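You operate a simulated robot arm through the tools that you are given. There is no shell and no other tool.

You are at the controls of a simulated two-armed robot. One attempt, no reset.

JOB
Fix number 7 in the teal stand and push the stand onto the yellow mat.
Fine: loosen the silver screw first, then tighten it on the card; the stand ends square on the mat.

It is judged by the outcome, as a careful person would: the job done as asked, and still so three seconds after it is handed in. It fails if anything else is knocked over, pushed out of place, dropped, spilled or broken.

ROBOT AND FRAMES
Two 7-joint arms with two-finger grippers on one trunk that stands fixed in place. Base frame: the origin is at the foot of the trunk, x ahead of it, y to its left, z up. Units: m, rad, N and s.
The left shoulder is at [0.071, 0.175, 1.101], the right one opposite. With the tool pointing down near the work surface each hand reaches from about 0.26 to 0.88 m from the base axis, measured 20 degrees to its own side. Payload 2.94 kg a hand.
Tool frame (each hand has its own): the origin (TCP) lies between the finger pads and is the grasp point; the fingertips stand 0.03 m ahead of it; z points along the fingers, y is the line along which they close. Largest opening 0.138 m; the body of the gripper starts 0.109 m behind the TCP.
Orientation is that of the tool frame in the base frame, as a unit quaternion [x, y, z, w]. With the fingers straight down and closing along the base's y, the tool's x points along the base's -x, its y along +y and its z along -z.

CONTROLS
- The arms move only by the tool drive_tool. It takes "left_series", "right_series" or both (then of equal length, played together; a hand with none holds still); each is a list of rows, each a list of 7 numbers: the shift along the tool's x, y, z in units of 100 mm (1.0 is 100 mm), then the turn, a rotation vector about the tool's x, y, z in units of 180 degrees (1.0 is 180 degrees), then the gripper command, from -1 (shut) to 1 (fully open), values between in proportion. In form: [[dx, dy, dz, ax, ay, az, grip], ...]. A call has 1 to 20 rows; each row is the pose to reach, as a shift and turn from the pose commanded when the call began, along the tool's axes at that moment. A call with a number of a shift or a turn outside -1 to 1 is refused whole. Rows are played at 5 a second. More than 0.05 m and 0.15 rad between two rows, or a gripper value outside its range, and nothing of the call is played. A pose out of reach is approached as far as the arm can. The call stops where the force on the tool passes 40 N (or 10 N more than at its start, if that is more) or the arm is blocked; 0.2 s more then pass. The fingers move at their own pace and stop on an object; they squeeze with about 27 N. The grip force told is the motor's: it shows also when the fingers shut on nothing. Time passes only in rows, and 0.2 s behind the last, so rows that repeat a pose let the fingers close. It gives the time, the measured TCP pose, the force on the tool (base axes), the opening and the grip force at its end, in the units of the frame above (readings bear some noise), with the torque about the TCP (base axes, N m) and any sound that the robot's microphone picked up.
- Cameras (640 x 400 px; columns grow to the right, rows downward): "scene" is now at [0.1834, 0.0093, 1.5742]; the picture's right is [-0.06, -1.00, -0.00], its down [-0.77, 0.04, -0.64] and it looks along [0.64, -0.04, -0.77] (base axes); focal length 335 px, centre (320, 200). "left" rides on the left gripper at [0.071, -0.019, -0.146] in its tool frame; the picture's right is [0.26, 0.97, 0.00], its down [-0.85, 0.23, -0.48] and it looks along [-0.46, 0.12, 0.88] (tool axes); focal length 280 px, centre (320, 200). "right" rides on the right gripper at [0.071, 0.019, -0.146] in its tool frame; the picture's right is [-0.26, 0.97, 0.00], its down [-0.85, -0.23, -0.48] and it looks along [-0.46, -0.13, 0.88] (tool axes); focal length 280 px, centre (320, 200). There is no depth. A picture from a camera that has moved, and an enlarged one, comes with that camera's place and axes in the base frame and with its lens. The place of the scene camera against the robot may be out by one fixed shift of up to 0.025 m in any direction.
- snapshot(camera): a new picture of that camera. It takes no simulated time.
- lift_body(by): slides the trunk up (or, below 0, down) by that many m; the arms and the scene camera ride with it, the base frame stays. It gives what a move gives, with no picture.
- turn_head(pan, tilt): turns the head with the scene camera to pan (to the left, within 2.094 rad either way) and tilt (down, from -0.506 to 1.204), counted from straight ahead of the robot. It gives what a move gives.
- enlarge(camera, box): a new picture of the part [left, top, right, bottom] of that camera's present view, enlarged. It takes no simulated time.
- close_job(): hands the job in; it is judged then, once.

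Nothing tells you positions but the pictures and the camera data. Unless the task says otherwise, let go and move clear before handing in.

The tools are called after "Emit:" as name(argument=value, ...) on one line, values as JSON. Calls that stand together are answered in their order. drive_tool: Moves the arms, as the interface text tells. Its arguments: {"type":"object","properties":{"left_series":{"type":"array"},"right_series":{"type":"array"}},"required":[]} The other tools are called the same way: lift_body (by) slides the trunk up or down; turn_head (pan, tilt) turns the head that bears the scene camera; snapshot (camera) takes a picture; enlarge (camera, box) takes an enlarged picture of a part of a camera's view; close_job () hands the job in.

At the start:

```text
time_s: 0.0
left_ee_pos: [0.5619, 0.1798, 1.2031]
left_tcp_rot: [0.0, 1.0, 0.0, 0.0]
left_ft_force: [0.0, 0.3, -0.1]
left_ft_torque: [-0.01, 0.01, 0.0]
left_grip_width: 0.1379
left_grasp_force: 0.0
right_ee_pos: [0.5234, -0.2966, 1.2423]
right_tcp_rot: [-0.001, 1.0, 0.001, 0.0]
right_ft_force: [0.2, 0.1, -0.1]
right_ft_torque: [-0.02, 0.05, 0.04]
right_grip_width: 0.1379
right_grasp_force: 0.1
trunk travel left (down, up): [-0.275, 0.459]
head pan, tilt: [-0.058, 0.874]
```

scene: 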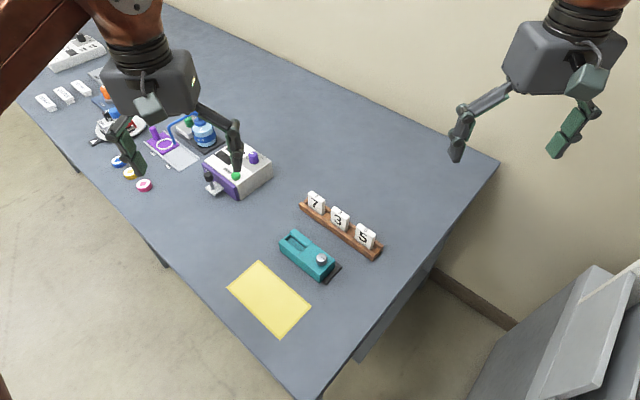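
right: 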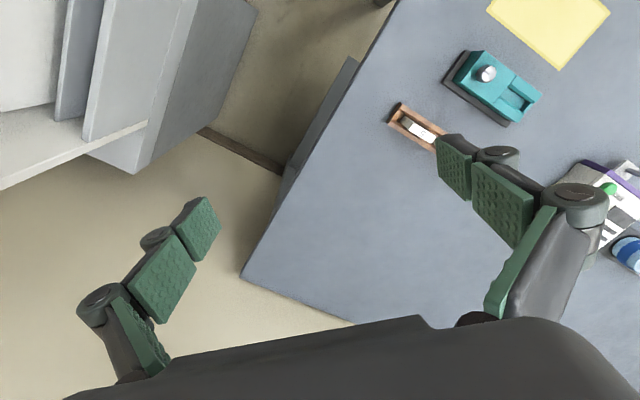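
left: 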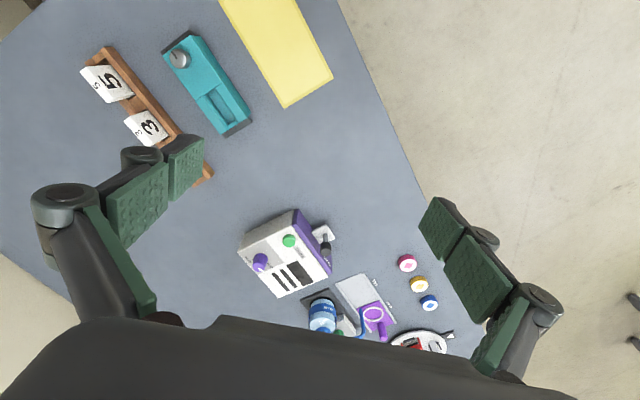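

The picture shows a teal stand with a silver screw, a wooden rack holding cards 7, 3 and 5, and a yellow mat near the front edge of the table. I'll look closer before moving anything.

Emit:
enlarge(camera="scene", box=[220, 170, 400, 345])

Emit:
enlarge(camera="left", box=[60, 0, 340, 200])

Emit:
enlarge(camera="right", box=[380, 0, 640, 180])

Emit:
enlarge(camera="scene", box=[270, 180, 390, 290])

```text
2.29 times, centred on (310, 258) of scene
camera zoom: at [0.1834, 0.0093, 1.5742], right [-0.06, -1.0, 0.0], down [-0.77, 0.04, -0.64], along [0.64, -0.04, -0.77], focal length 766 px, centre (343, 69)
```

zoom: 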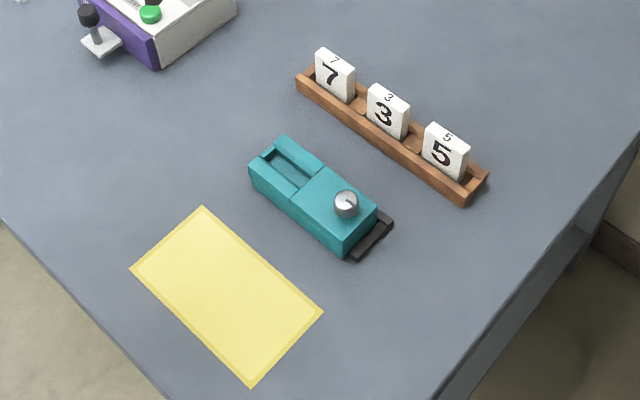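

```text
2.00 times, centred on (200, 100) of left
camera zoom: at [0.4905, 0.16, 1.3489], right [-0.26, 0.96, 0.0], down [0.85, 0.23, 0.48], along [0.46, 0.13, -0.88], focal length 561 px, centre (560, 400)
```

zoom: 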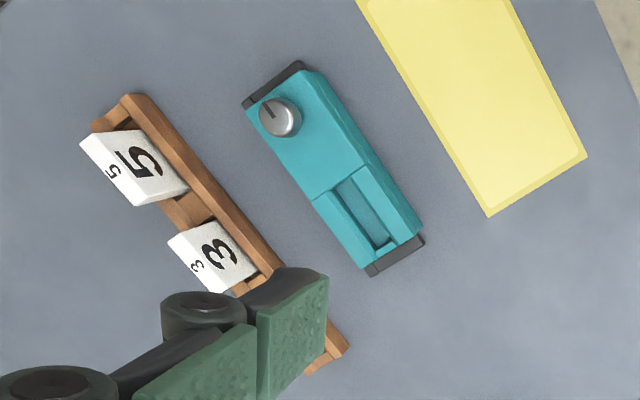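

```text
2.22 times, centred on (510, 90) of right
camera zoom: at [0.4524, -0.278, 1.3881], right [0.26, 0.96, 0.0], down [0.85, -0.23, 0.47], along [0.46, -0.12, -0.88], focal length 623 px, centre (-102, 444)
```

zoom: 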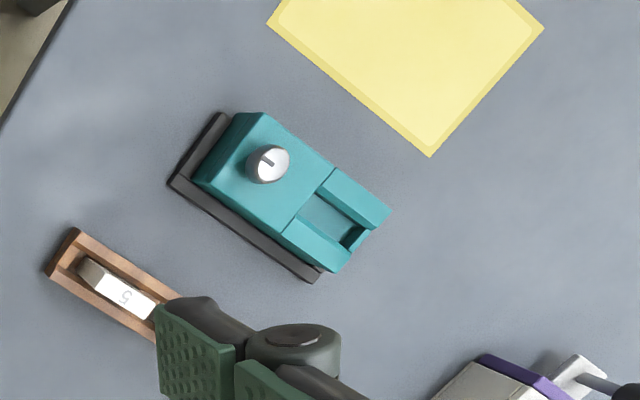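

```text
3.64 times, centred on (330, 235) of scene
camera zoom: at [0.1834, 0.0093, 1.5742], right [-0.06, -1.0, 0.0], down [-0.77, 0.04, -0.64], along [0.64, -0.04, -0.77], focal length 1219 px, centre (284, 73)
```

zoom: 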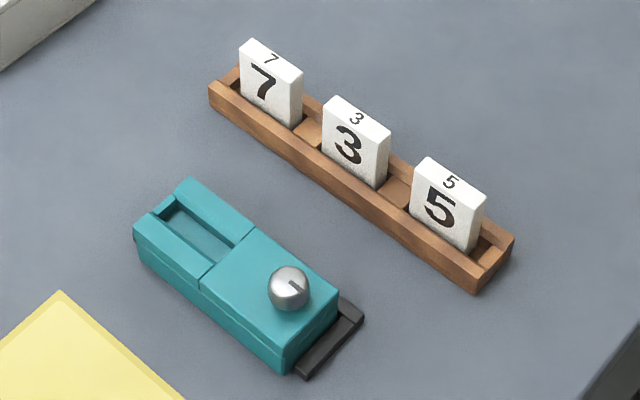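

The stand lies at about 45° with its slot end far-left, the mat seems parallel to it across a short gap, and the table is near z 0.84. I'll bring the left hand's camera over the stand for a closer look.

Emit:
drive_tool(left_series=[[0.2, -0.45, 0.1, 0, 0, 0, 1], [0.4, -0.9, 0.3, 0, 0, 0, 1], [0.6, -1.0, 0.6, 0, 0, 0, 1], [0.72, -1.0, 0.95, 0, 0, 0, 1]])

Emit:
drive_tool(left_series=[[0, -0.4, 0.2, 0, 0, 0, 1], [0, -0.8, 0.4, 0, 0, 0, 1], [0, -0.8, 0.4, 0, 0, 0, 1]])

Emit:
snapshot(camera="left")

```text
refused: row 1 steps farther than a row can; nothing moved
```

```text
time_s: 0.8
left_ee_pos: [0.5616, 0.1006, 1.1637]
left_tcp_rot: [-0.001, 1.0, 0.0, 0.001]
left_ft_force: [-0.3, -0.2, 0.3]
left_ft_torque: [0.01, -0.01, 0.0]
left_grip_width: 0.1382
left_grasp_force: 0.0
right_ee_pos: [0.5237, -0.2959, 1.2433]
right_tcp_rot: [0.0, 1.0, 0.0, 0.0]
right_ft_force: [0.4, 0.4, -0.4]
right_ft_torque: [0.02, -0.03, -0.01]
right_grip_width: 0.1381
right_grasp_force: 0.0
trunk travel left (down, up): [-0.275, 0.459]
head pan, tilt: [-0.058, 0.874]
```

```text
taken
camera left: at [0.4903, 0.0812, 1.3084], right [-0.26, 0.96, 0.0], down [0.85, 0.23, 0.48], along [0.46, 0.12, -0.88], focal length 280 px, centre (320, 200)
```

left: 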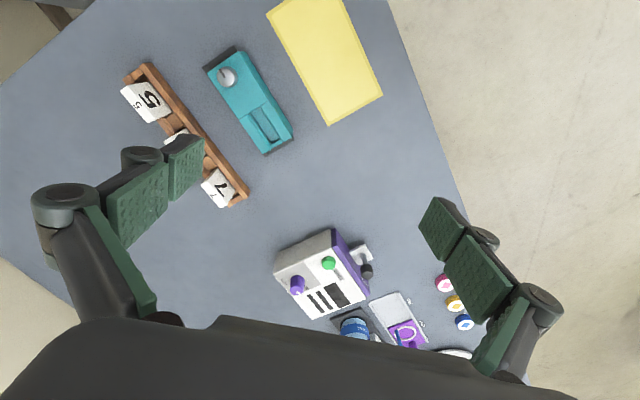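

The first call was refused for step size and the second moved the hand part way. I'll continue with smaller steps to put the stand in the middle of the view.

Emit:
drive_tool(left_series=[[0.2, -0.2, 0.2, 0, 0, 0, 1], [0.45, -0.4, 0.4, 0, 0, 0, 1], [0.65, -0.6, 0.6, 0, 0, 0, 1], [0.8, -0.8, 0.8, 0, 0, 0, 1], [0.9, -0.95, 0.95, 0, 0, 0, 1], [0.9, -0.95, 0.95, 0, 0, 0, 1]])

Emit:
snapshot(camera="left")

Emit:
snapshot(camera="scene")

```text
time_s: 2.2
left_ee_pos: [0.472, 0.0047, 1.0666]
left_tcp_rot: [-0.001, 1.0, 0.0, 0.0]
left_ft_force: [-0.6, -0.3, -0.3]
left_ft_torque: [-0.01, 0.06, 0.01]
left_grip_width: 0.1382
left_grasp_force: 0.0
right_ee_pos: [0.5227, -0.2969, 1.2419]
right_tcp_rot: [0.0, 1.0, 0.001, 0.001]
right_ft_force: [-0.6, 0.1, -0.4]
right_ft_torque: [-0.01, -0.02, 0.01]
right_grip_width: 0.138
right_grasp_force: 0.1
trunk travel left (down, up): [-0.275, 0.459]
head pan, tilt: [-0.058, 0.874]
```

```text
taken
camera left: at [0.4009, -0.0145, 1.2125], right [-0.26, 0.96, 0.0], down [0.85, 0.23, 0.48], along [0.46, 0.12, -0.88], focal length 280 px, centre (320, 200)
```

left: 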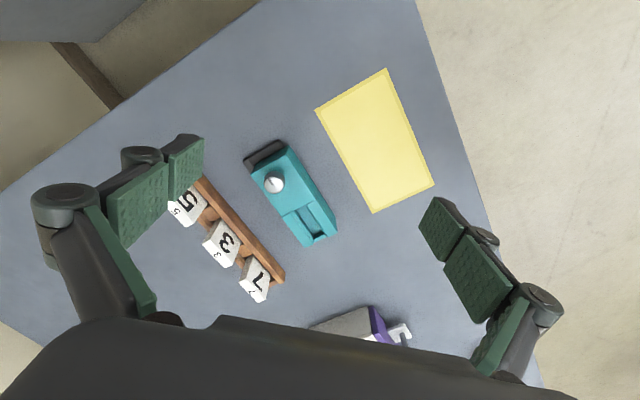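

```text
taken
camera scene: at [0.1833, 0.0096, 1.5743], right [-0.06, -1.0, 0.0], down [-0.77, 0.04, -0.64], along [0.64, -0.04, -0.77], focal length 335 px, centre (320, 200)
```

scene: 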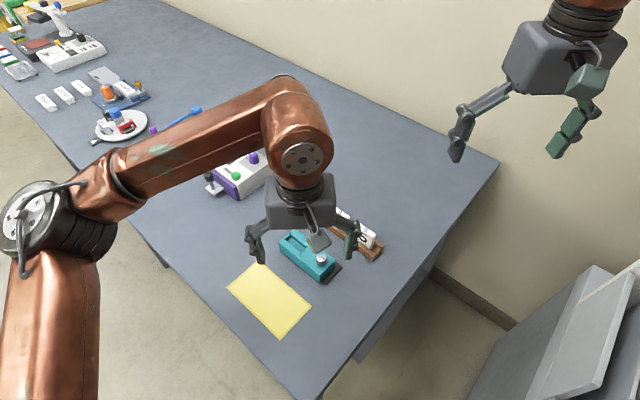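

Emit:
enlarge(camera="left", box=[230, 130, 350, 250])

Emit:
enlarge(camera="left", box=[150, 170, 310, 310])

Emit:
enlarge(camera="left", box=[300, 50, 450, 220])

```text
3.33 times, centred on (290, 190) of left
camera zoom: at [0.4009, -0.0145, 1.2125], right [-0.26, 0.96, 0.0], down [0.85, 0.23, 0.48], along [0.46, 0.12, -0.88], focal length 935 px, centre (420, 233)
```

zoom: 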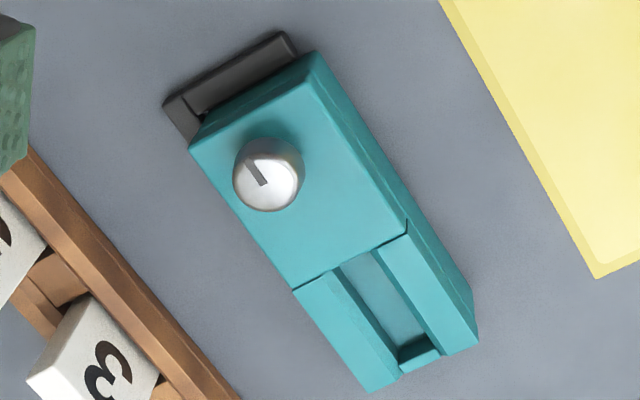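

```text
2.86 times, centred on (230, 240) of left
camera zoom: at [0.4009, -0.0145, 1.2125], right [-0.26, 0.96, 0.0], down [0.85, 0.23, 0.48], along [0.46, 0.12, -0.88], focal length 801 px, centre (577, 86)
```

zoom: 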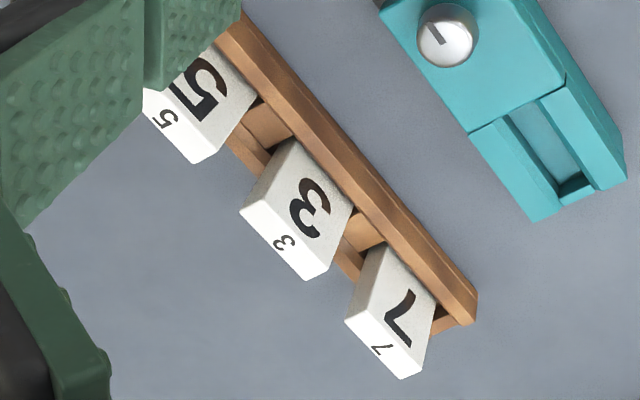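

```text
2.35 times, centred on (375, 135) of left
camera zoom: at [0.4009, -0.0145, 1.2125], right [-0.26, 0.96, 0.0], down [0.85, 0.23, 0.48], along [0.46, 0.12, -0.88], focal length 660 px, centre (191, 353)
```

zoom: 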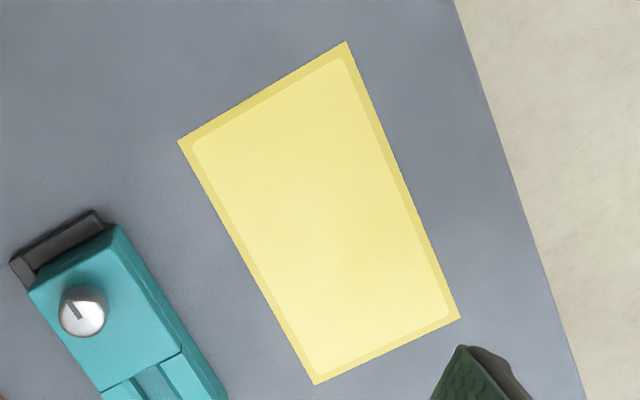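

The stand, its screw and the mat are clear in this view: the screw is at about (0.556, -0.030), top near z 0.895, and the table is near 0.84. I'll move the left hand away and bring the right hand in above the screw.

Emit:
drive_tool(left_series=[[0, 0.3, -0.3, 0, 0, 0, 1], [0, 0.6, -0.6, 0, 0, 0, 1], [0, 0.9, -0.9, 0, 0, 0, 1], [-0.2, 1.0, -0.9, 0, 0, 0, 1]])

Emit:
drive_tool(left_series=[[0, 0.4, 0, 0, 0, 0, 1], [0, 0.8, 0, 0, 0, 0, 1], [0, 1.0, 0, 0, 0, 0, 1], [0, 1.0, 0, 0, 0, 0, 1]], right_series=[[-0.05, 0.2, 0.2, 0, 0, 0, 0], [-0.1, 0.5, 0.4, 0, 0, 0, 0], [-0.15, 0.8, 0.7, 0, 0, 0, 0], [-0.15, 1.0, 0.9, 0, 0, 0, 0]])

Emit:
drive_tool(right_series=[[-0.1, 0.4, 0.2, 0, 0, 0, 0], [-0.15, 0.8, 0.3, 0, 0, 0, 0], [-0.18, 1.0, 0.5, 0, 0, 0, 0], [-0.18, 1.0, 0.8, 0, 0, 0, 0], [-0.18, 1.0, 0.8, 0, 0, 0, 0]])

Emit:
drive_tool(right_series=[[0, 0.4, 0.2, 0, 0, 0, -0.1], [0, 0.67, 0.4, 0, 0, 0, -0.1], [0, 0.67, 0.6, 0, 0, 0, -0.1], [0, 0.67, 0.6, 0, 0, 0, -0.1]])

Emit:
snapshot(camera="right")

Emit:
snapshot(camera="scene")

Emit:
snapshot(camera="left")

```text
time_s: 3.2
left_ee_pos: [0.4925, 0.1058, 1.1584]
left_tcp_rot: [0.0, 1.0, 0.0, -0.001]
left_ft_force: [0.3, 0.4, 0.0]
left_ft_torque: [0.01, 0.06, -0.03]
left_grip_width: 0.1379
left_grasp_force: 0.0
right_ee_pos: [0.5257, -0.298, 1.2417]
right_tcp_rot: [0.0, 1.0, 0.0, -0.001]
right_ft_force: [0.1, -0.4, -0.5]
right_ft_torque: [0.01, 0.05, -0.04]
right_grip_width: 0.1383
right_grasp_force: 0.1
trunk travel left (down, up): [-0.275, 0.459]
head pan, tilt: [-0.058, 0.874]
```

```text
time_s: 4.2
left_ee_pos: [0.4908, 0.2054, 1.1584]
left_tcp_rot: [0.0, 1.0, 0.001, 0.001]
left_ft_force: [0.4, 0.0, 0.7]
left_ft_torque: [-0.01, -0.02, -0.01]
left_grip_width: 0.1381
left_grasp_force: 0.0
right_ee_pos: [0.5383, -0.1968, 1.1491]
right_tcp_rot: [0.001, 1.0, 0.001, -0.001]
right_ft_force: [0.2, -0.2, 0.2]
right_ft_torque: [0.01, -0.02, -0.01]
right_grip_width: 0.0692
right_grasp_force: 0.1
trunk travel left (down, up): [-0.275, 0.459]
head pan, tilt: [-0.058, 0.874]
```

```text
time_s: 5.4
left_ee_pos: [0.4923, 0.2075, 1.1612]
left_tcp_rot: [-0.001, 1.0, 0.0, -0.001]
left_ft_force: [0.4, 0.0, -0.1]
left_ft_torque: [-0.01, -0.02, -0.02]
left_grip_width: 0.1378
left_grasp_force: 0.0
right_ee_pos: [0.5552, -0.0969, 1.0721]
right_tcp_rot: [0.0, 1.0, 0.0, 0.0]
right_ft_force: [0.2, -0.1, 0.6]
right_ft_torque: [-0.04, 0.0, 0.02]
right_grip_width: 0.0692
right_grasp_force: 0.1
trunk travel left (down, up): [-0.275, 0.459]
head pan, tilt: [-0.058, 0.874]
```

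```text
time_s: 6.4
left_ee_pos: [0.4917, 0.2064, 1.158]
left_tcp_rot: [-0.001, 1.0, 0.0, 0.0]
left_ft_force: [-0.7, -0.1, 0.5]
left_ft_torque: [-0.02, -0.03, -0.02]
left_grip_width: 0.1378
left_grasp_force: 0.0
right_ee_pos: [0.5545, -0.0308, 1.0111]
right_tcp_rot: [0.0, 1.0, 0.001, 0.0]
right_ft_force: [0.2, 0.2, 0.3]
right_ft_torque: [0.0, -0.01, -0.02]
right_grip_width: 0.0623
right_grasp_force: 0.0
trunk travel left (down, up): [-0.275, 0.459]
head pan, tilt: [-0.058, 0.874]
```

```text
taken
camera right: at [0.4843, -0.0099, 1.1573], right [0.26, 0.97, 0.0], down [0.85, -0.23, 0.48], along [0.46, -0.12, -0.88], focal length 280 px, centre (320, 200)
```

right: 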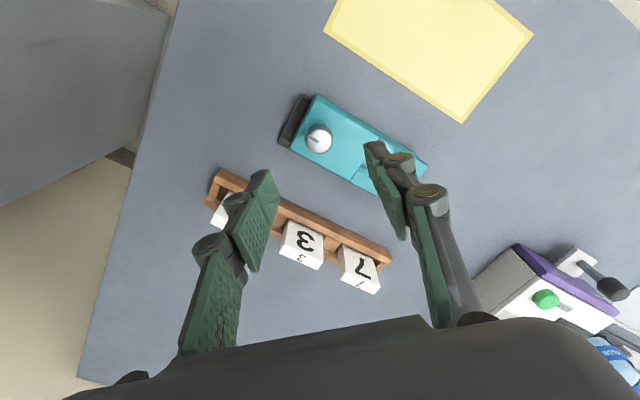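

```text
taken
camera scene: at [0.1832, 0.01, 1.5743], right [-0.06, -1.0, 0.0], down [-0.77, 0.04, -0.64], along [0.64, -0.04, -0.77], focal length 335 px, centre (320, 200)
```

scene: 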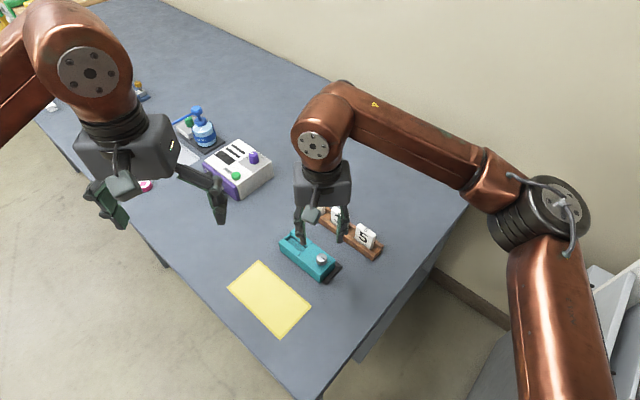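

```text
taken
camera left: at [0.4208, 0.1869, 1.3049], right [-0.26, 0.96, 0.0], down [0.85, 0.23, 0.48], along [0.46, 0.12, -0.88], focal length 280 px, centre (320, 200)
```

left: 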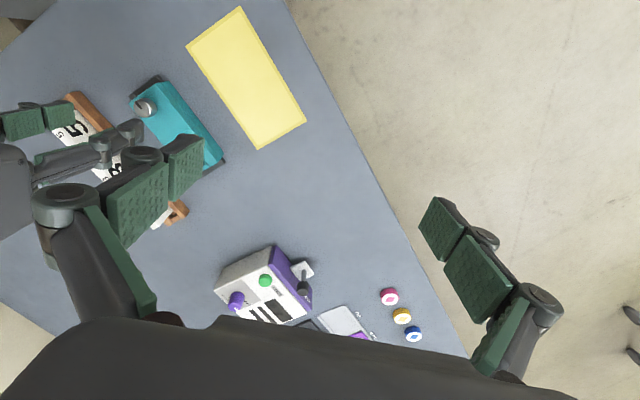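

Emit:
enlarge(camera="right", box=[270, 80, 430, 200])

Emit:
enlarge(camera="right", box=[210, 160, 400, 300])

Emit:
enlarge(camera="left", box=[120, 60, 250, 190])

```text
3.33 times, centred on (350, 140) of right
camera zoom: at [0.4843, -0.0099, 1.1573], right [0.26, 0.97, 0.0], down [0.85, -0.23, 0.48], along [0.46, -0.12, -0.88], focal length 935 px, centre (220, 400)
```

zoom: 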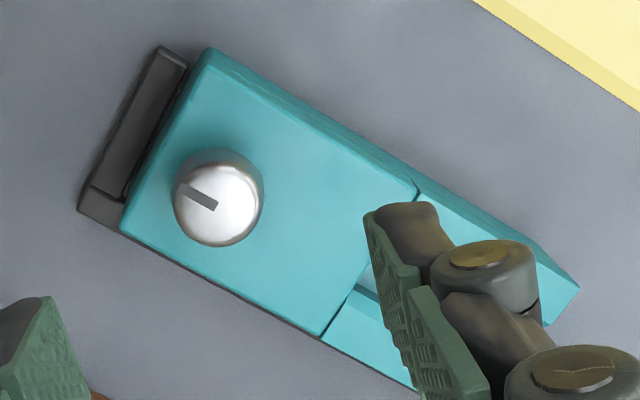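

```text
2.86 times, centred on (305, 230) of right
camera zoom: at [0.4843, -0.0099, 1.1573], right [0.26, 0.97, 0.0], down [0.85, -0.23, 0.48], along [0.46, -0.12, -0.88], focal length 801 px, centre (363, 114)
```

zoom: 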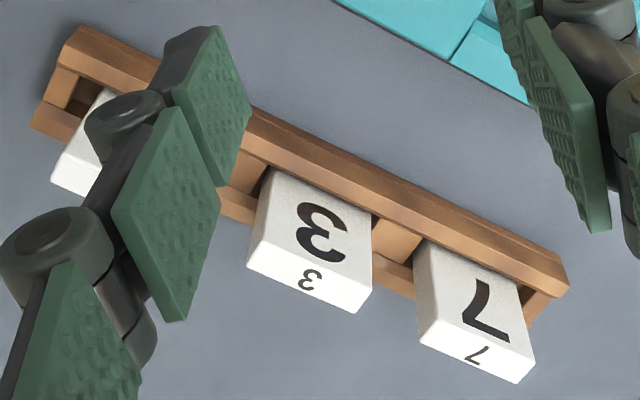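

```text
3.08 times, centred on (185, 125) of left
camera zoom: at [0.4208, 0.1869, 1.3049], right [-0.26, 0.96, 0.0], down [0.85, 0.23, 0.48], along [0.46, 0.12, -0.88], focal length 863 px, centre (735, 431)
```

zoom: 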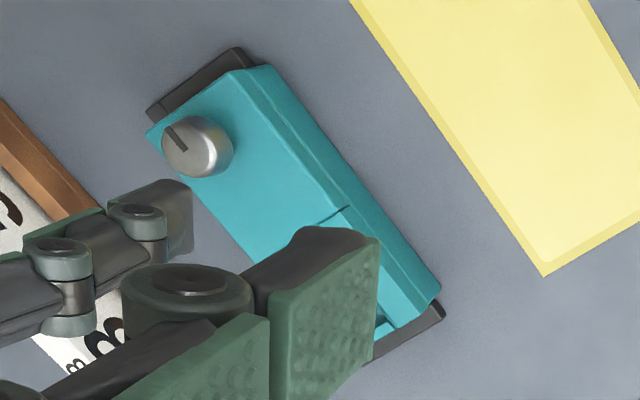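

The right camera confirms the screw at about (0.556, -0.031), knob top near z 0.90 and stand body top near 0.876. I'll turn the right hand clockwise above it first, so I have room to turn anticlockwise when loosening.

Emit:
drive_tool(right_series=[[-0.015, 0, 0, 0, 0, 0.045, -0.1], [-0.015, 0, 0, 0, 0, 0.09, -0.1], [-0.015, 0, 0, 0, 0, 0.135, -0.1], [-0.015, 0, 0, 0, 0, 0.18, -0.1], [-0.015, 0, 0, 0, 0, 0.225, -0.1], [-0.015, 0, 0, 0, 0, 0.27, -0.1], [-0.015, 0, 0, 0, 0, 0.315, -0.1], [-0.015, 0, 0, 0, 0, 0.36, -0.1], [-0.015, 0, 0, 0, 0, 0.405, -0.1], [-0.015, 0, 0, 0, 0, 0.45, -0.1], [-0.015, 0, 0, 0, 0, 0.45, -0.1]])

Emit:
snapshot(camera="right")

Emit:
snapshot(camera="scene")

```text
time_s: 8.8
left_ee_pos: [0.492, 0.2052, 1.1592]
left_tcp_rot: [-0.001, 1.0, 0.0, 0.0]
left_ft_force: [-0.5, 0.3, -0.3]
left_ft_torque: [-0.01, -0.01, 0.01]
left_grip_width: 0.1382
left_grasp_force: 0.1
right_ee_pos: [0.5565, -0.0291, 1.0128]
right_tcp_rot: [0.65, 0.76, 0.0, -0.001]
right_ft_force: [-0.1, -0.6, -0.7]
right_ft_torque: [0.0, -0.01, -0.03]
right_grip_width: 0.0622
right_grasp_force: 0.1
trunk travel left (down, up): [-0.275, 0.459]
head pan, tilt: [-0.058, 0.874]
```

```text
taken
camera right: at [0.5656, 0.043, 1.1586], right [0.99, -0.11, 0.0], down [-0.1, -0.87, 0.48], along [-0.05, -0.47, -0.88], focal length 280 px, centre (320, 200)
```

right: 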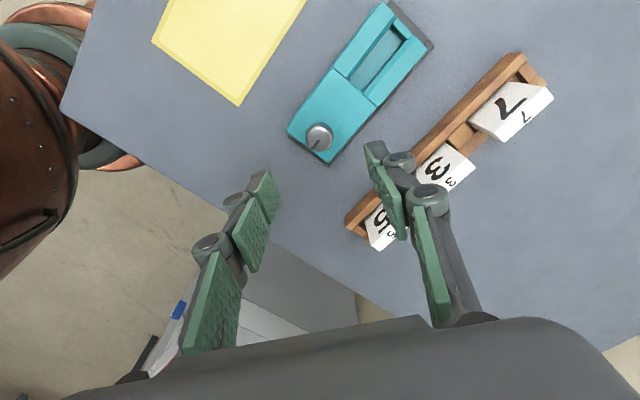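

```text
taken
camera scene: at [0.1835, 0.0097, 1.5742], right [-0.06, -1.0, 0.0], down [-0.77, 0.04, -0.64], along [0.64, -0.04, -0.77], focal length 335 px, centre (320, 200)
```

scene: 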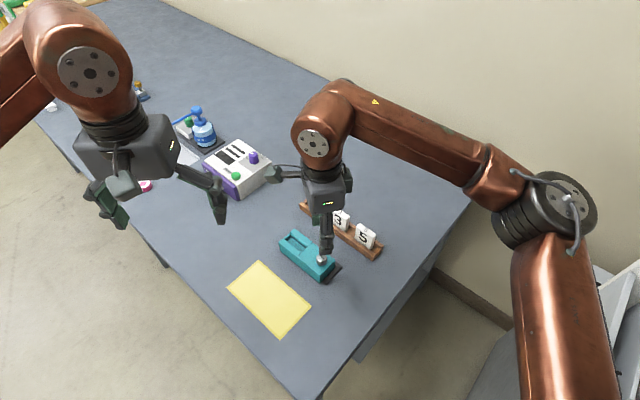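

Emit:
enlarge(camera="right", box=[270, 0, 450, 170])

Emit:
enlarge(camera="right", box=[410, 30, 570, 150])

```text
2.35 times, centred on (360, 85) of right
camera zoom: at [0.5656, 0.043, 1.1586], right [0.99, -0.11, 0.0], down [-0.1, -0.87, 0.48], along [-0.05, -0.47, -0.88], focal length 660 px, centre (226, 471)
```

zoom: 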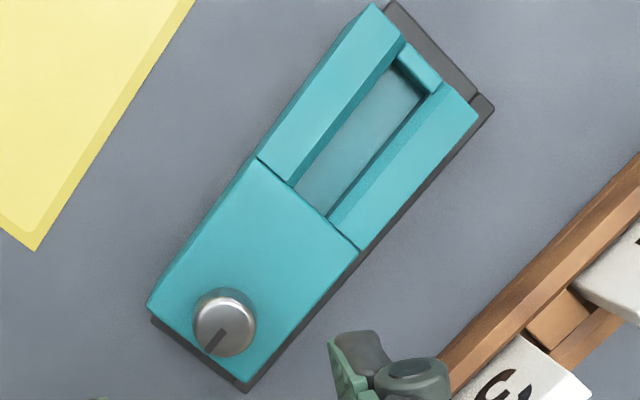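

```text
3.33 times, centred on (490, 90) of right
camera zoom: at [0.5656, 0.043, 1.1586], right [0.99, -0.11, 0.0], down [-0.1, -0.87, 0.48], along [-0.05, -0.47, -0.88], focal length 935 px, centre (-247, 567)
```

zoom: 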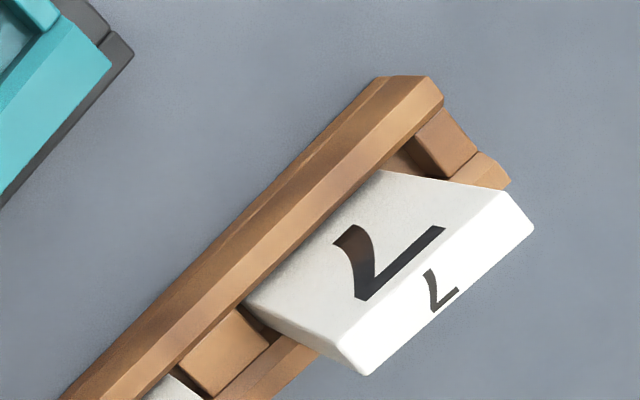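

The right hand is turned about 81° and still centred over the screw. I'll lower the fingertips around the knob and close on it.

Emit:
drive_tool(right_series=[[-0.02, 0, 0.35, 0, 0, 0, -0.1], [-0.02, 0, 0.7, 0, 0, 0, -0.1], [-0.02, 0, 0.85, 0, 0, 0, -0.1], [-0.02, 0, 0.93, 0, 0, 0, -0.1], [-0.02, 0, 0.98, 0, 0, 0, -0.1]])

Emit:
enlarge(camera="right", box=[220, 60, 450, 230])

Emit:
enlarge(camera="left", box=[60, 40, 230, 190])

Emit:
enlarge(camera="scene", box=[260, 200, 380, 300])

```text
time_s: 10.0
left_ee_pos: [0.4918, 0.2065, 1.1578]
left_tcp_rot: [-0.001, 1.0, 0.0, 0.0]
left_ft_force: [-0.9, 0.1, 0.5]
left_ft_torque: [0.0, -0.04, 0.03]
left_grip_width: 0.1381
left_grasp_force: 0.1
right_ee_pos: [0.5561, -0.031, 0.9133]
right_tcp_rot: [0.65, 0.76, 0.001, -0.001]
right_ft_force: [1.0, -0.1, -0.2]
right_ft_torque: [0.02, -0.02, -0.01]
right_grip_width: 0.0622
right_grasp_force: 0.1
trunk travel left (down, up): [-0.275, 0.459]
head pan, tilt: [-0.058, 0.874]
```

```text
2.35 times, centred on (335, 145) of right
camera zoom: at [0.5659, 0.0417, 1.0605], right [0.99, -0.11, 0.0], down [-0.09, -0.87, 0.48], along [-0.05, -0.47, -0.88], focal length 660 px, centre (285, 329)
```

zoom: 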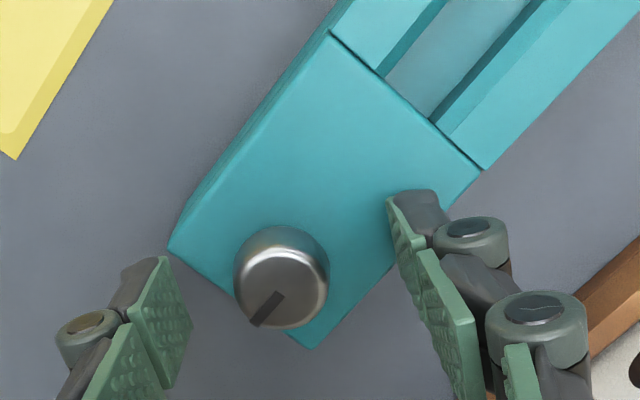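

```text
2.67 times, centred on (145, 115) of left
camera zoom: at [0.4211, 0.1865, 1.3048], right [-0.26, 0.96, 0.0], down [0.85, 0.23, 0.48], along [0.46, 0.12, -0.88], focal length 748 px, centre (787, 427)
```

zoom: 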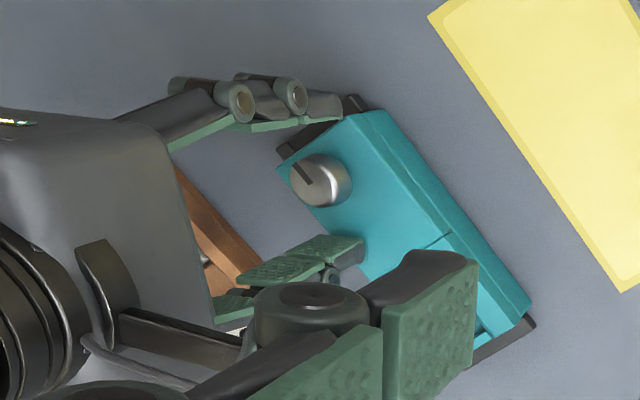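

```text
4.00 times, centred on (320, 250) of scene
camera zoom: at [0.1835, 0.0096, 1.5742], right [-0.06, -1.0, 0.0], down [-0.77, 0.04, -0.64], along [0.64, -0.04, -0.77], focal length 1341 px, centre (320, 0)
```

zoom: 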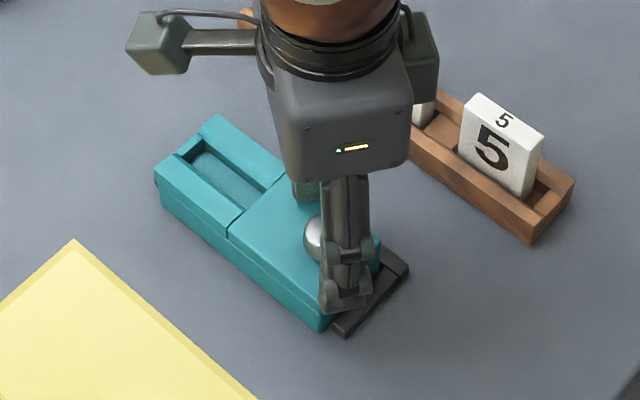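

The knob is centred between the fingertips. I'll close on it.

Emit:
drive_tool(right_series=[[0, 0, 0, 0, 0, 0, -1], [0, 0, 0, 0, 0, 0, -1], [0, 0, 0, 0, 0, 0, -1], [0, 0, 0, 0, 0, 0, -1]])

Emit:
enlarge(camera="left", box=[60, 40, 230, 190])

```text
time_s: 11.0
left_ee_pos: [0.4912, 0.2059, 1.1595]
left_tcp_rot: [-0.001, 1.0, 0.0, 0.0]
left_ft_force: [0.1, 0.4, 0.6]
left_ft_torque: [0.01, 0.02, -0.03]
left_grip_width: 0.1381
left_grasp_force: 0.0
right_ee_pos: [0.557, -0.0322, 0.916]
right_tcp_rot: [0.649, 0.761, -0.001, -0.001]
right_ft_force: [-0.6, -0.6, 0.1]
right_ft_torque: [-0.03, 0.02, 0.02]
right_grip_width: 0.0254
right_grasp_force: 26.9
trunk travel left (down, up): [-0.275, 0.459]
head pan, tilt: [-0.058, 0.874]
```

```text
2.67 times, centred on (145, 115) of left
camera zoom: at [0.421, 0.1865, 1.3048], right [-0.26, 0.96, 0.0], down [0.85, 0.23, 0.48], along [0.46, 0.12, -0.88], focal length 748 px, centre (787, 427)
```

zoom: 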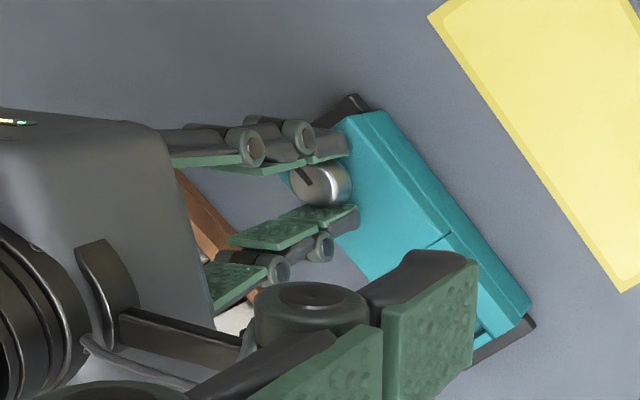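

The knob is held at 25 mm width with no side force. I'll begin the anticlockwise turn and watch the torque and the stand.

Emit:
drive_tool(right_series=[[0, 0, 0, 0, 0, -0.04, -1], [0, 0, 0, 0, 0, -0.08, -1], [0, 0, 0, 0, 0, -0.12, -1], [0, 0, 0, 0, 0, -0.16, -1], [0, 0, 0, 0, 0, -0.2, -1]])

Emit:
enlarge(camera="left", box=[60, 40, 230, 190])

Emit:
enlarge(camera="scene", box=[260, 200, 380, 300])

```text
time_s: 12.2
left_ee_pos: [0.4914, 0.2071, 1.1592]
left_tcp_rot: [0.0, 1.0, 0.0, 0.0]
left_ft_force: [0.3, -0.6, 0.2]
left_ft_torque: [0.01, -0.03, 0.03]
left_grip_width: 0.1383
left_grasp_force: 0.1
right_ee_pos: [0.557, -0.0307, 0.9146]
right_tcp_rot: [0.382, 0.924, 0.001, 0.0]
right_ft_force: [1.1, -0.1, 0.7]
right_ft_torque: [-0.04, -0.03, 0.0]
right_grip_width: 0.0253
right_grasp_force: 26.9
trunk travel left (down, up): [-0.275, 0.459]
head pan, tilt: [-0.058, 0.874]
```

```text
2.67 times, centred on (145, 115) of left
camera zoom: at [0.4213, 0.1866, 1.3047], right [-0.26, 0.96, 0.0], down [0.85, 0.23, 0.48], along [0.46, 0.12, -0.88], focal length 748 px, centre (787, 427)
```

zoom: 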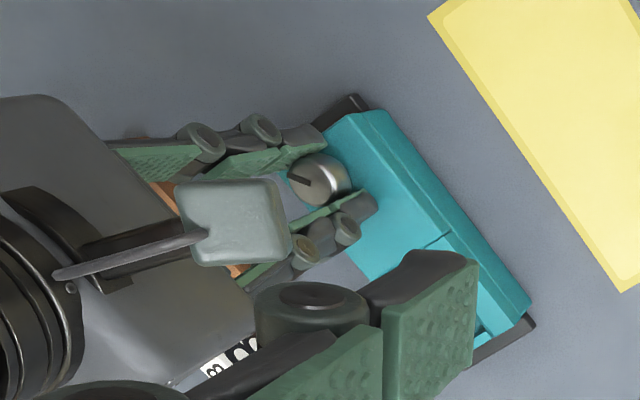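

```text
4.00 times, centred on (320, 250) of scene
camera zoom: at [0.1837, 0.0097, 1.5742], right [-0.06, -1.0, 0.0], down [-0.77, 0.04, -0.64], along [0.64, -0.04, -0.77], focal length 1341 px, centre (320, 0)
```

zoom: 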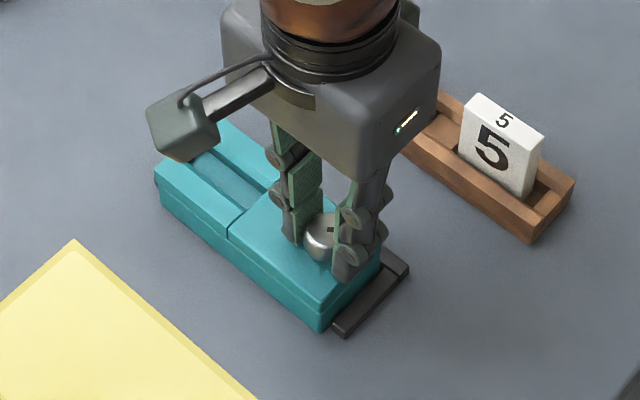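

The knob turned with the hand, with almost no torque, and the stand stayed put. I'll keep turning anticlockwise.

Emit:
drive_tool(right_series=[[0, 0, 0, 0, 0, -0.045, -1], [0, 0, 0, 0, 0, -0.09, -1], [0, 0, 0, 0, 0, -0.135, -1], [0, 0, 0, 0, 0, -0.18, -1], [0, 0, 0, 0, 0, -0.225, -1], [0, 0, 0, 0, 0, -0.27, -1], [0, 0, 0, 0, 0, -0.315, -1], [0, 0, 0, 0, 0, -0.36, -1], [0, 0, 0, 0, 0, -0.405, -1], [0, 0, 0, 0, 0, -0.45, -1], [0, 0, 0, 0, 0, -0.495, -1], [0, 0, 0, 0, 0, -0.54, -1], [0, 0, 0, 0, 0, -0.585, -1], [0, 0, 0, 0, 0, -0.63, -1], [0, 0, 0, 0, 0, -0.675, -1]])

Emit:
enlarge(camera="left", box=[60, 40, 230, 190])

Emit:
enlarge(camera="scene", box=[260, 200, 380, 300])

Emit:
snapshot(camera="right")

```text
time_s: 15.4
left_ee_pos: [0.4916, 0.2063, 1.1591]
left_tcp_rot: [0.0, 1.0, 0.0, -0.001]
left_ft_force: [1.0, -0.4, -0.5]
left_ft_torque: [0.02, 0.0, 0.0]
left_grip_width: 0.1381
left_grasp_force: 0.1
right_ee_pos: [0.5575, -0.0316, 0.9138]
right_tcp_rot: [-0.482, 0.876, 0.0, -0.001]
right_ft_force: [-2.3, 1.8, 0.2]
right_ft_torque: [-0.05, 0.14, -0.04]
right_grip_width: 0.0251
right_grasp_force: 26.5
right hand out of reach, approached as far as the arm can: row 14, 15
trunk travel left (down, up): [-0.275, 0.459]
head pan, tilt: [-0.058, 0.874]
```

```text
2.67 times, centred on (145, 115) of left
camera zoom: at [0.4208, 0.1868, 1.3048], right [-0.26, 0.96, 0.0], down [0.85, 0.23, 0.48], along [0.46, 0.12, -0.88], focal length 748 px, centre (787, 427)
```

zoom: 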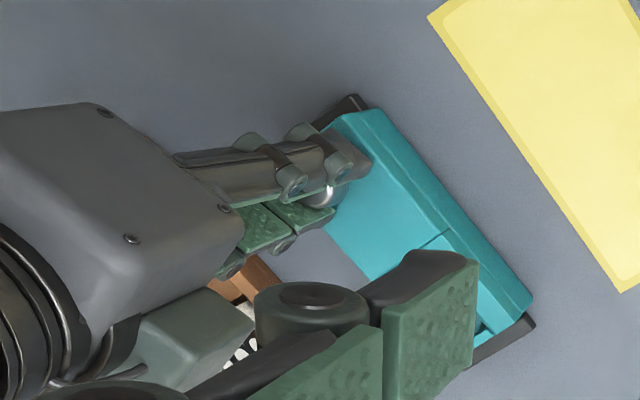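

```text
4.00 times, centred on (320, 250) of scene
camera zoom: at [0.1832, 0.0099, 1.5743], right [-0.06, -1.0, 0.0], down [-0.77, 0.04, -0.64], along [0.64, -0.04, -0.77], focal length 1341 px, centre (320, 0)
```

zoom: 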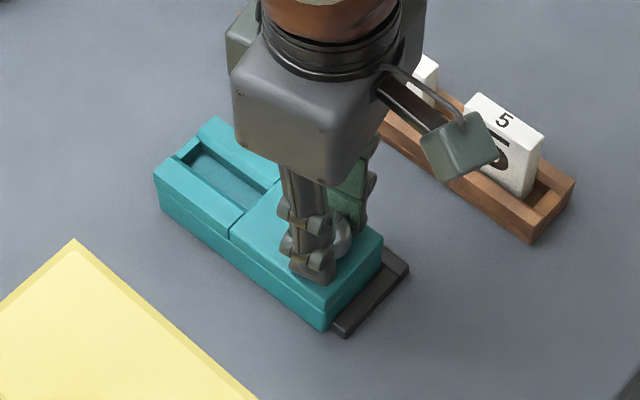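

```text
taken
camera right: at [0.5036, -0.0812, 1.0603], right [-0.67, 0.74, 0.0], down [0.65, 0.59, 0.48], along [0.35, 0.32, -0.88], focal length 280 px, centre (320, 200)
```

right: 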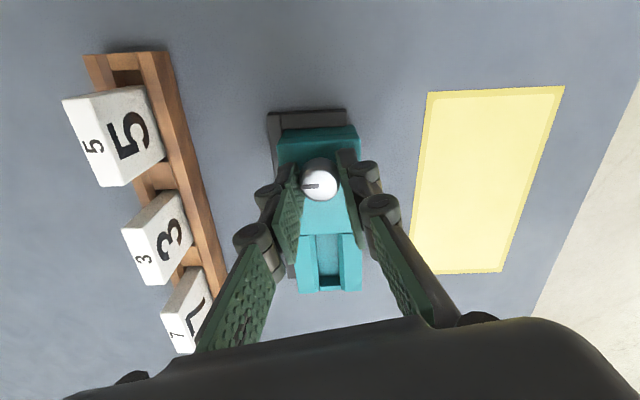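

The wrist limit came at about 138° of loosening. I'll let go, lift, turn back and check whether the slot opened.

Emit:
drive_tool(right_series=[[0, 0, 0, 0, 0, 0, -0.3], [0, 0, 0, 0, 0, 0, -0.3], [0, 0, -0.3, 0, 0, 0, -0.1], [0, 0, -0.7, 0, 0, 0, -0.1], [0, 0, -1.0, 0, 0, 0, -0.1]])

Emit:
snapshot(camera="right")

Emit:
enlarge(camera="right", box=[230, 60, 450, 230])

Emit:
enlarge(camera="scene", box=[260, 220, 360, 300])

```text
time_s: 16.6
left_ee_pos: [0.492, 0.2055, 1.1587]
left_tcp_rot: [-0.001, 1.0, 0.0, 0.0]
left_ft_force: [0.5, 0.2, -0.7]
left_ft_torque: [-0.02, -0.02, -0.01]
left_grip_width: 0.1381
left_grasp_force: 0.0
right_ee_pos: [0.5565, -0.0329, 1.0158]
right_tcp_rot: [-0.481, 0.876, 0.001, 0.0]
right_ft_force: [0.0, 0.7, 1.1]
right_ft_torque: [0.02, 0.0, -0.03]
right_grip_width: 0.0621
right_grasp_force: 0.1
trunk travel left (down, up): [-0.275, 0.459]
head pan, tilt: [-0.058, 0.874]
```

```text
taken
camera right: at [0.5034, -0.0821, 1.1611], right [-0.67, 0.74, 0.0], down [0.65, 0.59, 0.48], along [0.35, 0.32, -0.88], focal length 280 px, centre (320, 200)
```

right: 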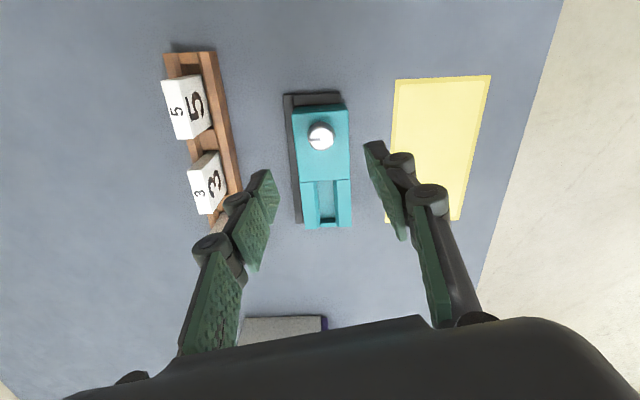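

```text
2.35 times, centred on (340, 145) of right
camera zoom: at [0.5034, -0.0821, 1.1611], right [-0.67, 0.74, 0.0], down [0.65, 0.59, 0.48], along [0.35, 0.32, -0.88], focal length 660 px, centre (273, 329)
```

zoom: 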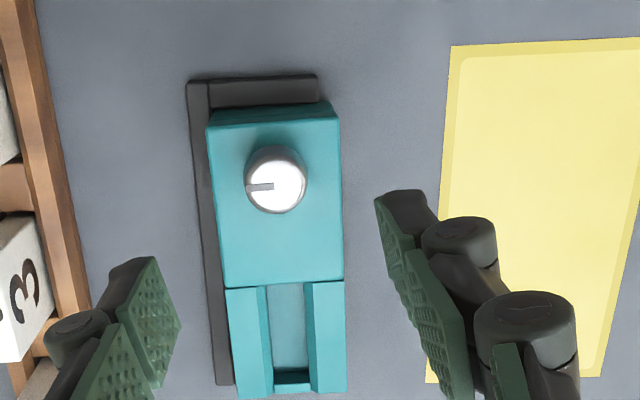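

```text
5.00 times, centred on (310, 260) of scene
camera zoom: at [0.1828, 0.0099, 1.5743], right [-0.06, -1.0, 0.0], down [-0.77, 0.04, -0.64], along [0.64, -0.04, -0.77], focal length 1677 px, centre (370, -100)
```

zoom: 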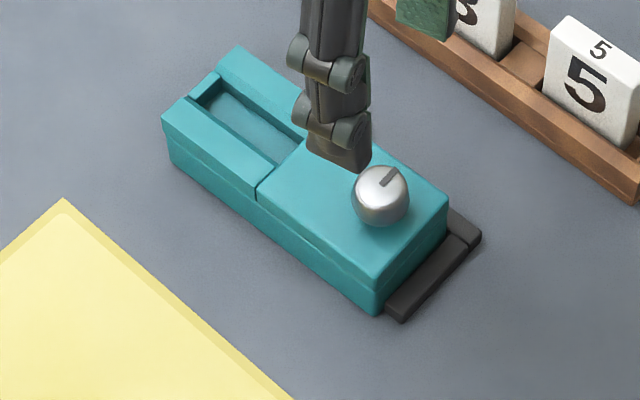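

The slot width looks the same as before, so the clamp is internal or needs more turning. I'll turn the hand back further clockwise and give the screw a second loosening pass, feeling for a stop.

Emit:
drive_tool(right_series=[[0, 0, 0, 0, 0, 0.047, -0.1], [0, 0, 0, 0, 0, 0.094, -0.1], [0, 0, 0, 0, 0, 0.141, -0.1], [0, 0, 0, 0, 0, 0.188, -0.1], [0, 0, 0, 0, 0, 0.235, -0.1], [0, 0, 0, 0, 0, 0.282, -0.1], [0, 0, 0, 0, 0, 0.329, -0.1], [0, 0, 0, 0, 0, 0.376, -0.1], [0, 0, 0, 0, 0, 0.423, -0.1], [0, 0, 0, 0, 0, 0.47, -0.1], [0, 0, 0, 0, 0, 0.517, -0.1], [0, 0, 0, 0, 0, 0.564, -0.1], [0, 0, 0, 0, 0, 0.611, -0.1], [0, 0, 0, 0, 0, 0.658, -0.1], [0, 0, 0, 0, 0, 0.705, -0.1], [0, 0, 0, 0, 0, 0.752, -0.1], [0, 0, 0, 0, 0, 0.799, -0.1], [0, 0, 0, 0, 0, 0.846, -0.1], [0, 0, 0, 0, 0, 0.893, -0.1], [0, 0, 0, 0, 0, 0.94, -0.1]])

Emit:
snapshot(camera="right")

Emit:
snapshot(camera="scene")

Emit:
enlarge(camera="left", box=[120, 60, 250, 190])

```text
time_s: 20.8
left_ee_pos: [0.4919, 0.2067, 1.1593]
left_tcp_rot: [-0.001, 1.0, 0.0, 0.0]
left_ft_force: [-0.7, -0.1, -0.1]
left_ft_torque: [0.02, -0.01, -0.01]
left_grip_width: 0.138
left_grasp_force: 0.0
right_ee_pos: [0.5572, -0.0322, 1.0127]
right_tcp_rot: [0.828, 0.561, 0.001, -0.001]
right_ft_force: [-0.5, -0.2, 0.1]
right_ft_torque: [0.0, -0.03, -0.02]
right_grip_width: 0.0621
right_grasp_force: 0.1
trunk travel left (down, up): [-0.275, 0.459]
head pan, tilt: [-0.058, 0.874]
```

```text
taken
camera right: at [0.6021, 0.027, 1.1596], right [0.8, -0.6, 0.0], down [-0.53, -0.7, 0.48], along [-0.29, -0.38, -0.88], focal length 280 px, centre (320, 200)
```

right: 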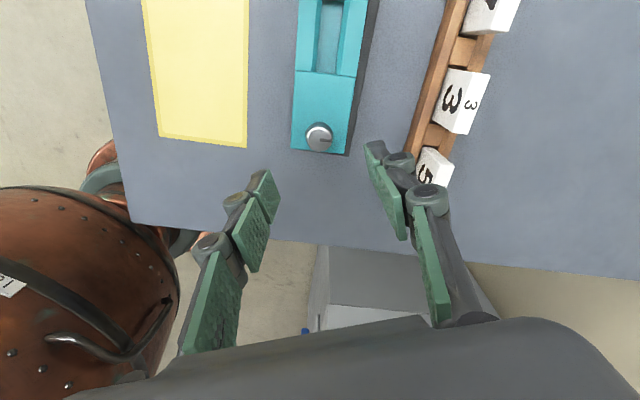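

```text
taken
camera scene: at [0.1834, 0.0096, 1.5742], right [-0.06, -1.0, 0.0], down [-0.77, 0.04, -0.64], along [0.64, -0.04, -0.77], focal length 335 px, centre (320, 200)
```

scene: 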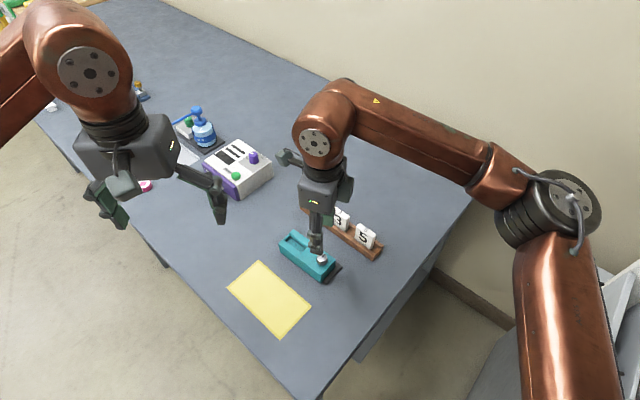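

```text
3.08 times, centred on (185, 125) of left
camera zoom: at [0.421, 0.1866, 1.3048], right [-0.26, 0.96, 0.0], down [0.85, 0.23, 0.48], along [0.46, 0.12, -0.88], focal length 863 px, centre (735, 431)
```

zoom: 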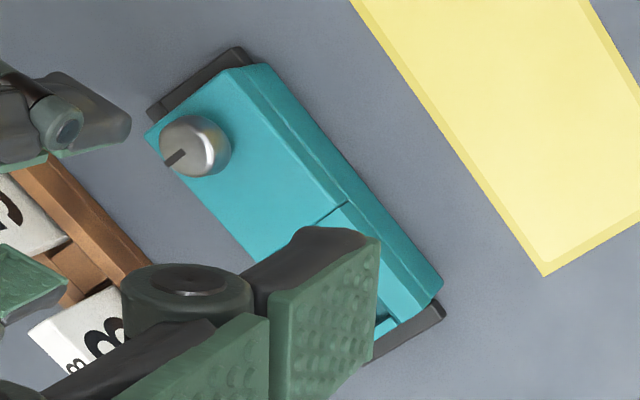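

The marker on the knob moved only about 86° although the hand turned 138°, so either there is a stop near 90° or the fingers slipped. I'll grip again and turn in short stages to find out.

Emit:
drive_tool(right_series=[[0, 0, 0.35, 0, 0, 0, -0.1], [0, 0, 0.7, 0, 0, 0, -0.1], [0, 0, 0.9, 0, 0, 0, -0.1], [0, 0, 0.99, 0, 0, 0, -0.1], [0, 0, 0.99, 0, 0, 0, -1], [0, 0, 0.99, 0, 0, 0, -1], [0, 0, 0.99, 0, 0, 0, -1], [0, 0, 0.99, 0, 0, 0, -1]])

Emit:
enlarge(camera="right", box=[260, 120, 380, 220])

Emit:
drive_tool(right_series=[[0, 0, 0, 0, 0, -0.04, -1], [0, 0, 0, 0, 0, -0.08, -1], [0, 0, 0, 0, 0, -0.12, -1], [0, 0, 0, 0, 0, -0.16, -1]])

Emit:
enlarge(camera="right", box=[260, 120, 380, 220])

Emit:
enlarge(camera="left", box=[120, 60, 250, 190])

```text
time_s: 22.6
left_ee_pos: [0.4908, 0.2067, 1.1593]
left_tcp_rot: [0.0, 1.0, -0.001, 0.0]
left_ft_force: [-0.4, 0.7, 0.5]
left_ft_torque: [-0.01, 0.0, 0.01]
left_grip_width: 0.1382
left_grasp_force: 0.1
right_ee_pos: [0.5576, -0.033, 0.9141]
right_tcp_rot: [0.827, 0.562, 0.0, -0.001]
right_ft_force: [-6.2, 1.0, -0.2]
right_ft_torque: [0.34, 0.13, 0.0]
right_grip_width: 0.025
right_grasp_force: 26.6
trunk travel left (down, up): [-0.275, 0.459]
head pan, tilt: [-0.058, 0.874]
```

```text
4.00 times, centred on (320, 170) of right
camera zoom: at [0.6019, 0.0264, 1.0611], right [0.8, -0.6, 0.0], down [-0.53, -0.71, 0.48], along [-0.29, -0.38, -0.88], focal length 1122 px, centre (320, 320)
```

zoom: 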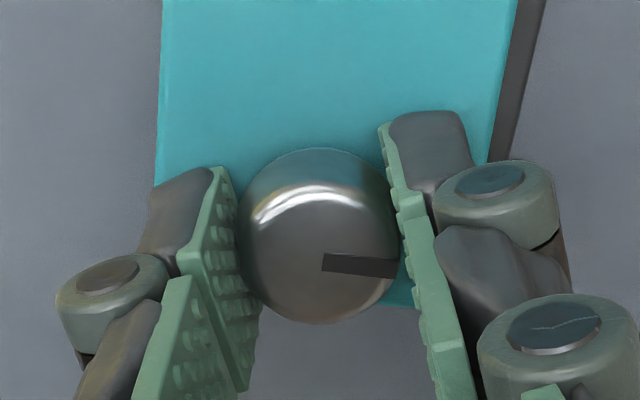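

```text
time_s: 23.6
left_ee_pos: [0.4933, 0.2069, 1.1592]
left_tcp_rot: [-0.001, 1.0, -0.001, 0.001]
left_ft_force: [-0.4, -0.3, -0.1]
left_ft_torque: [0.01, 0.02, 0.02]
left_grip_width: 0.1378
left_grasp_force: 0.1
right_ee_pos: [0.5577, -0.0328, 0.9152]
right_tcp_rot: [0.661, 0.75, 0.0, 0.001]
right_ft_force: [1.3, 0.6, 1.2]
right_ft_torque: [-0.15, -0.08, -0.25]
right_grip_width: 0.0254
right_grasp_force: 26.5
trunk travel left (down, up): [-0.275, 0.459]
head pan, tilt: [-0.058, 0.874]
```

```text
4.00 times, centred on (320, 170) of right
camera zoom: at [0.5684, 0.0406, 1.0611], right [0.99, -0.14, 0.0], down [-0.12, -0.87, 0.48], along [-0.07, -0.47, -0.88], focal length 1122 px, centre (320, 320)
```

zoom: 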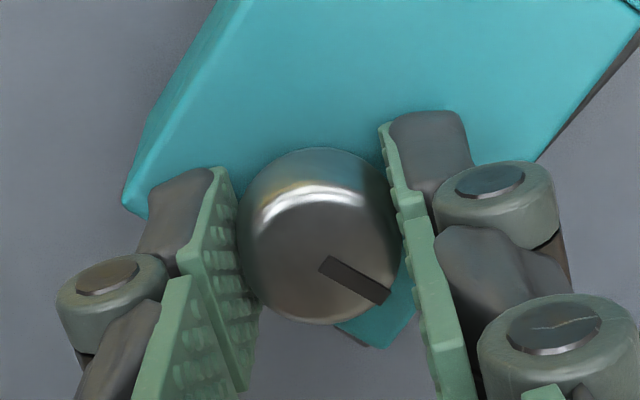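

```text
3.08 times, centred on (185, 125) of left
camera zoom: at [0.4212, 0.1867, 1.3047], right [-0.26, 0.96, 0.0], down [0.85, 0.23, 0.48], along [0.46, 0.12, -0.88], focal length 863 px, centre (735, 431)
```

zoom: 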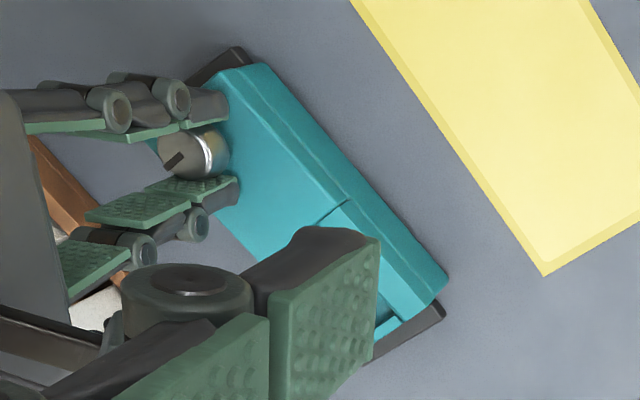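

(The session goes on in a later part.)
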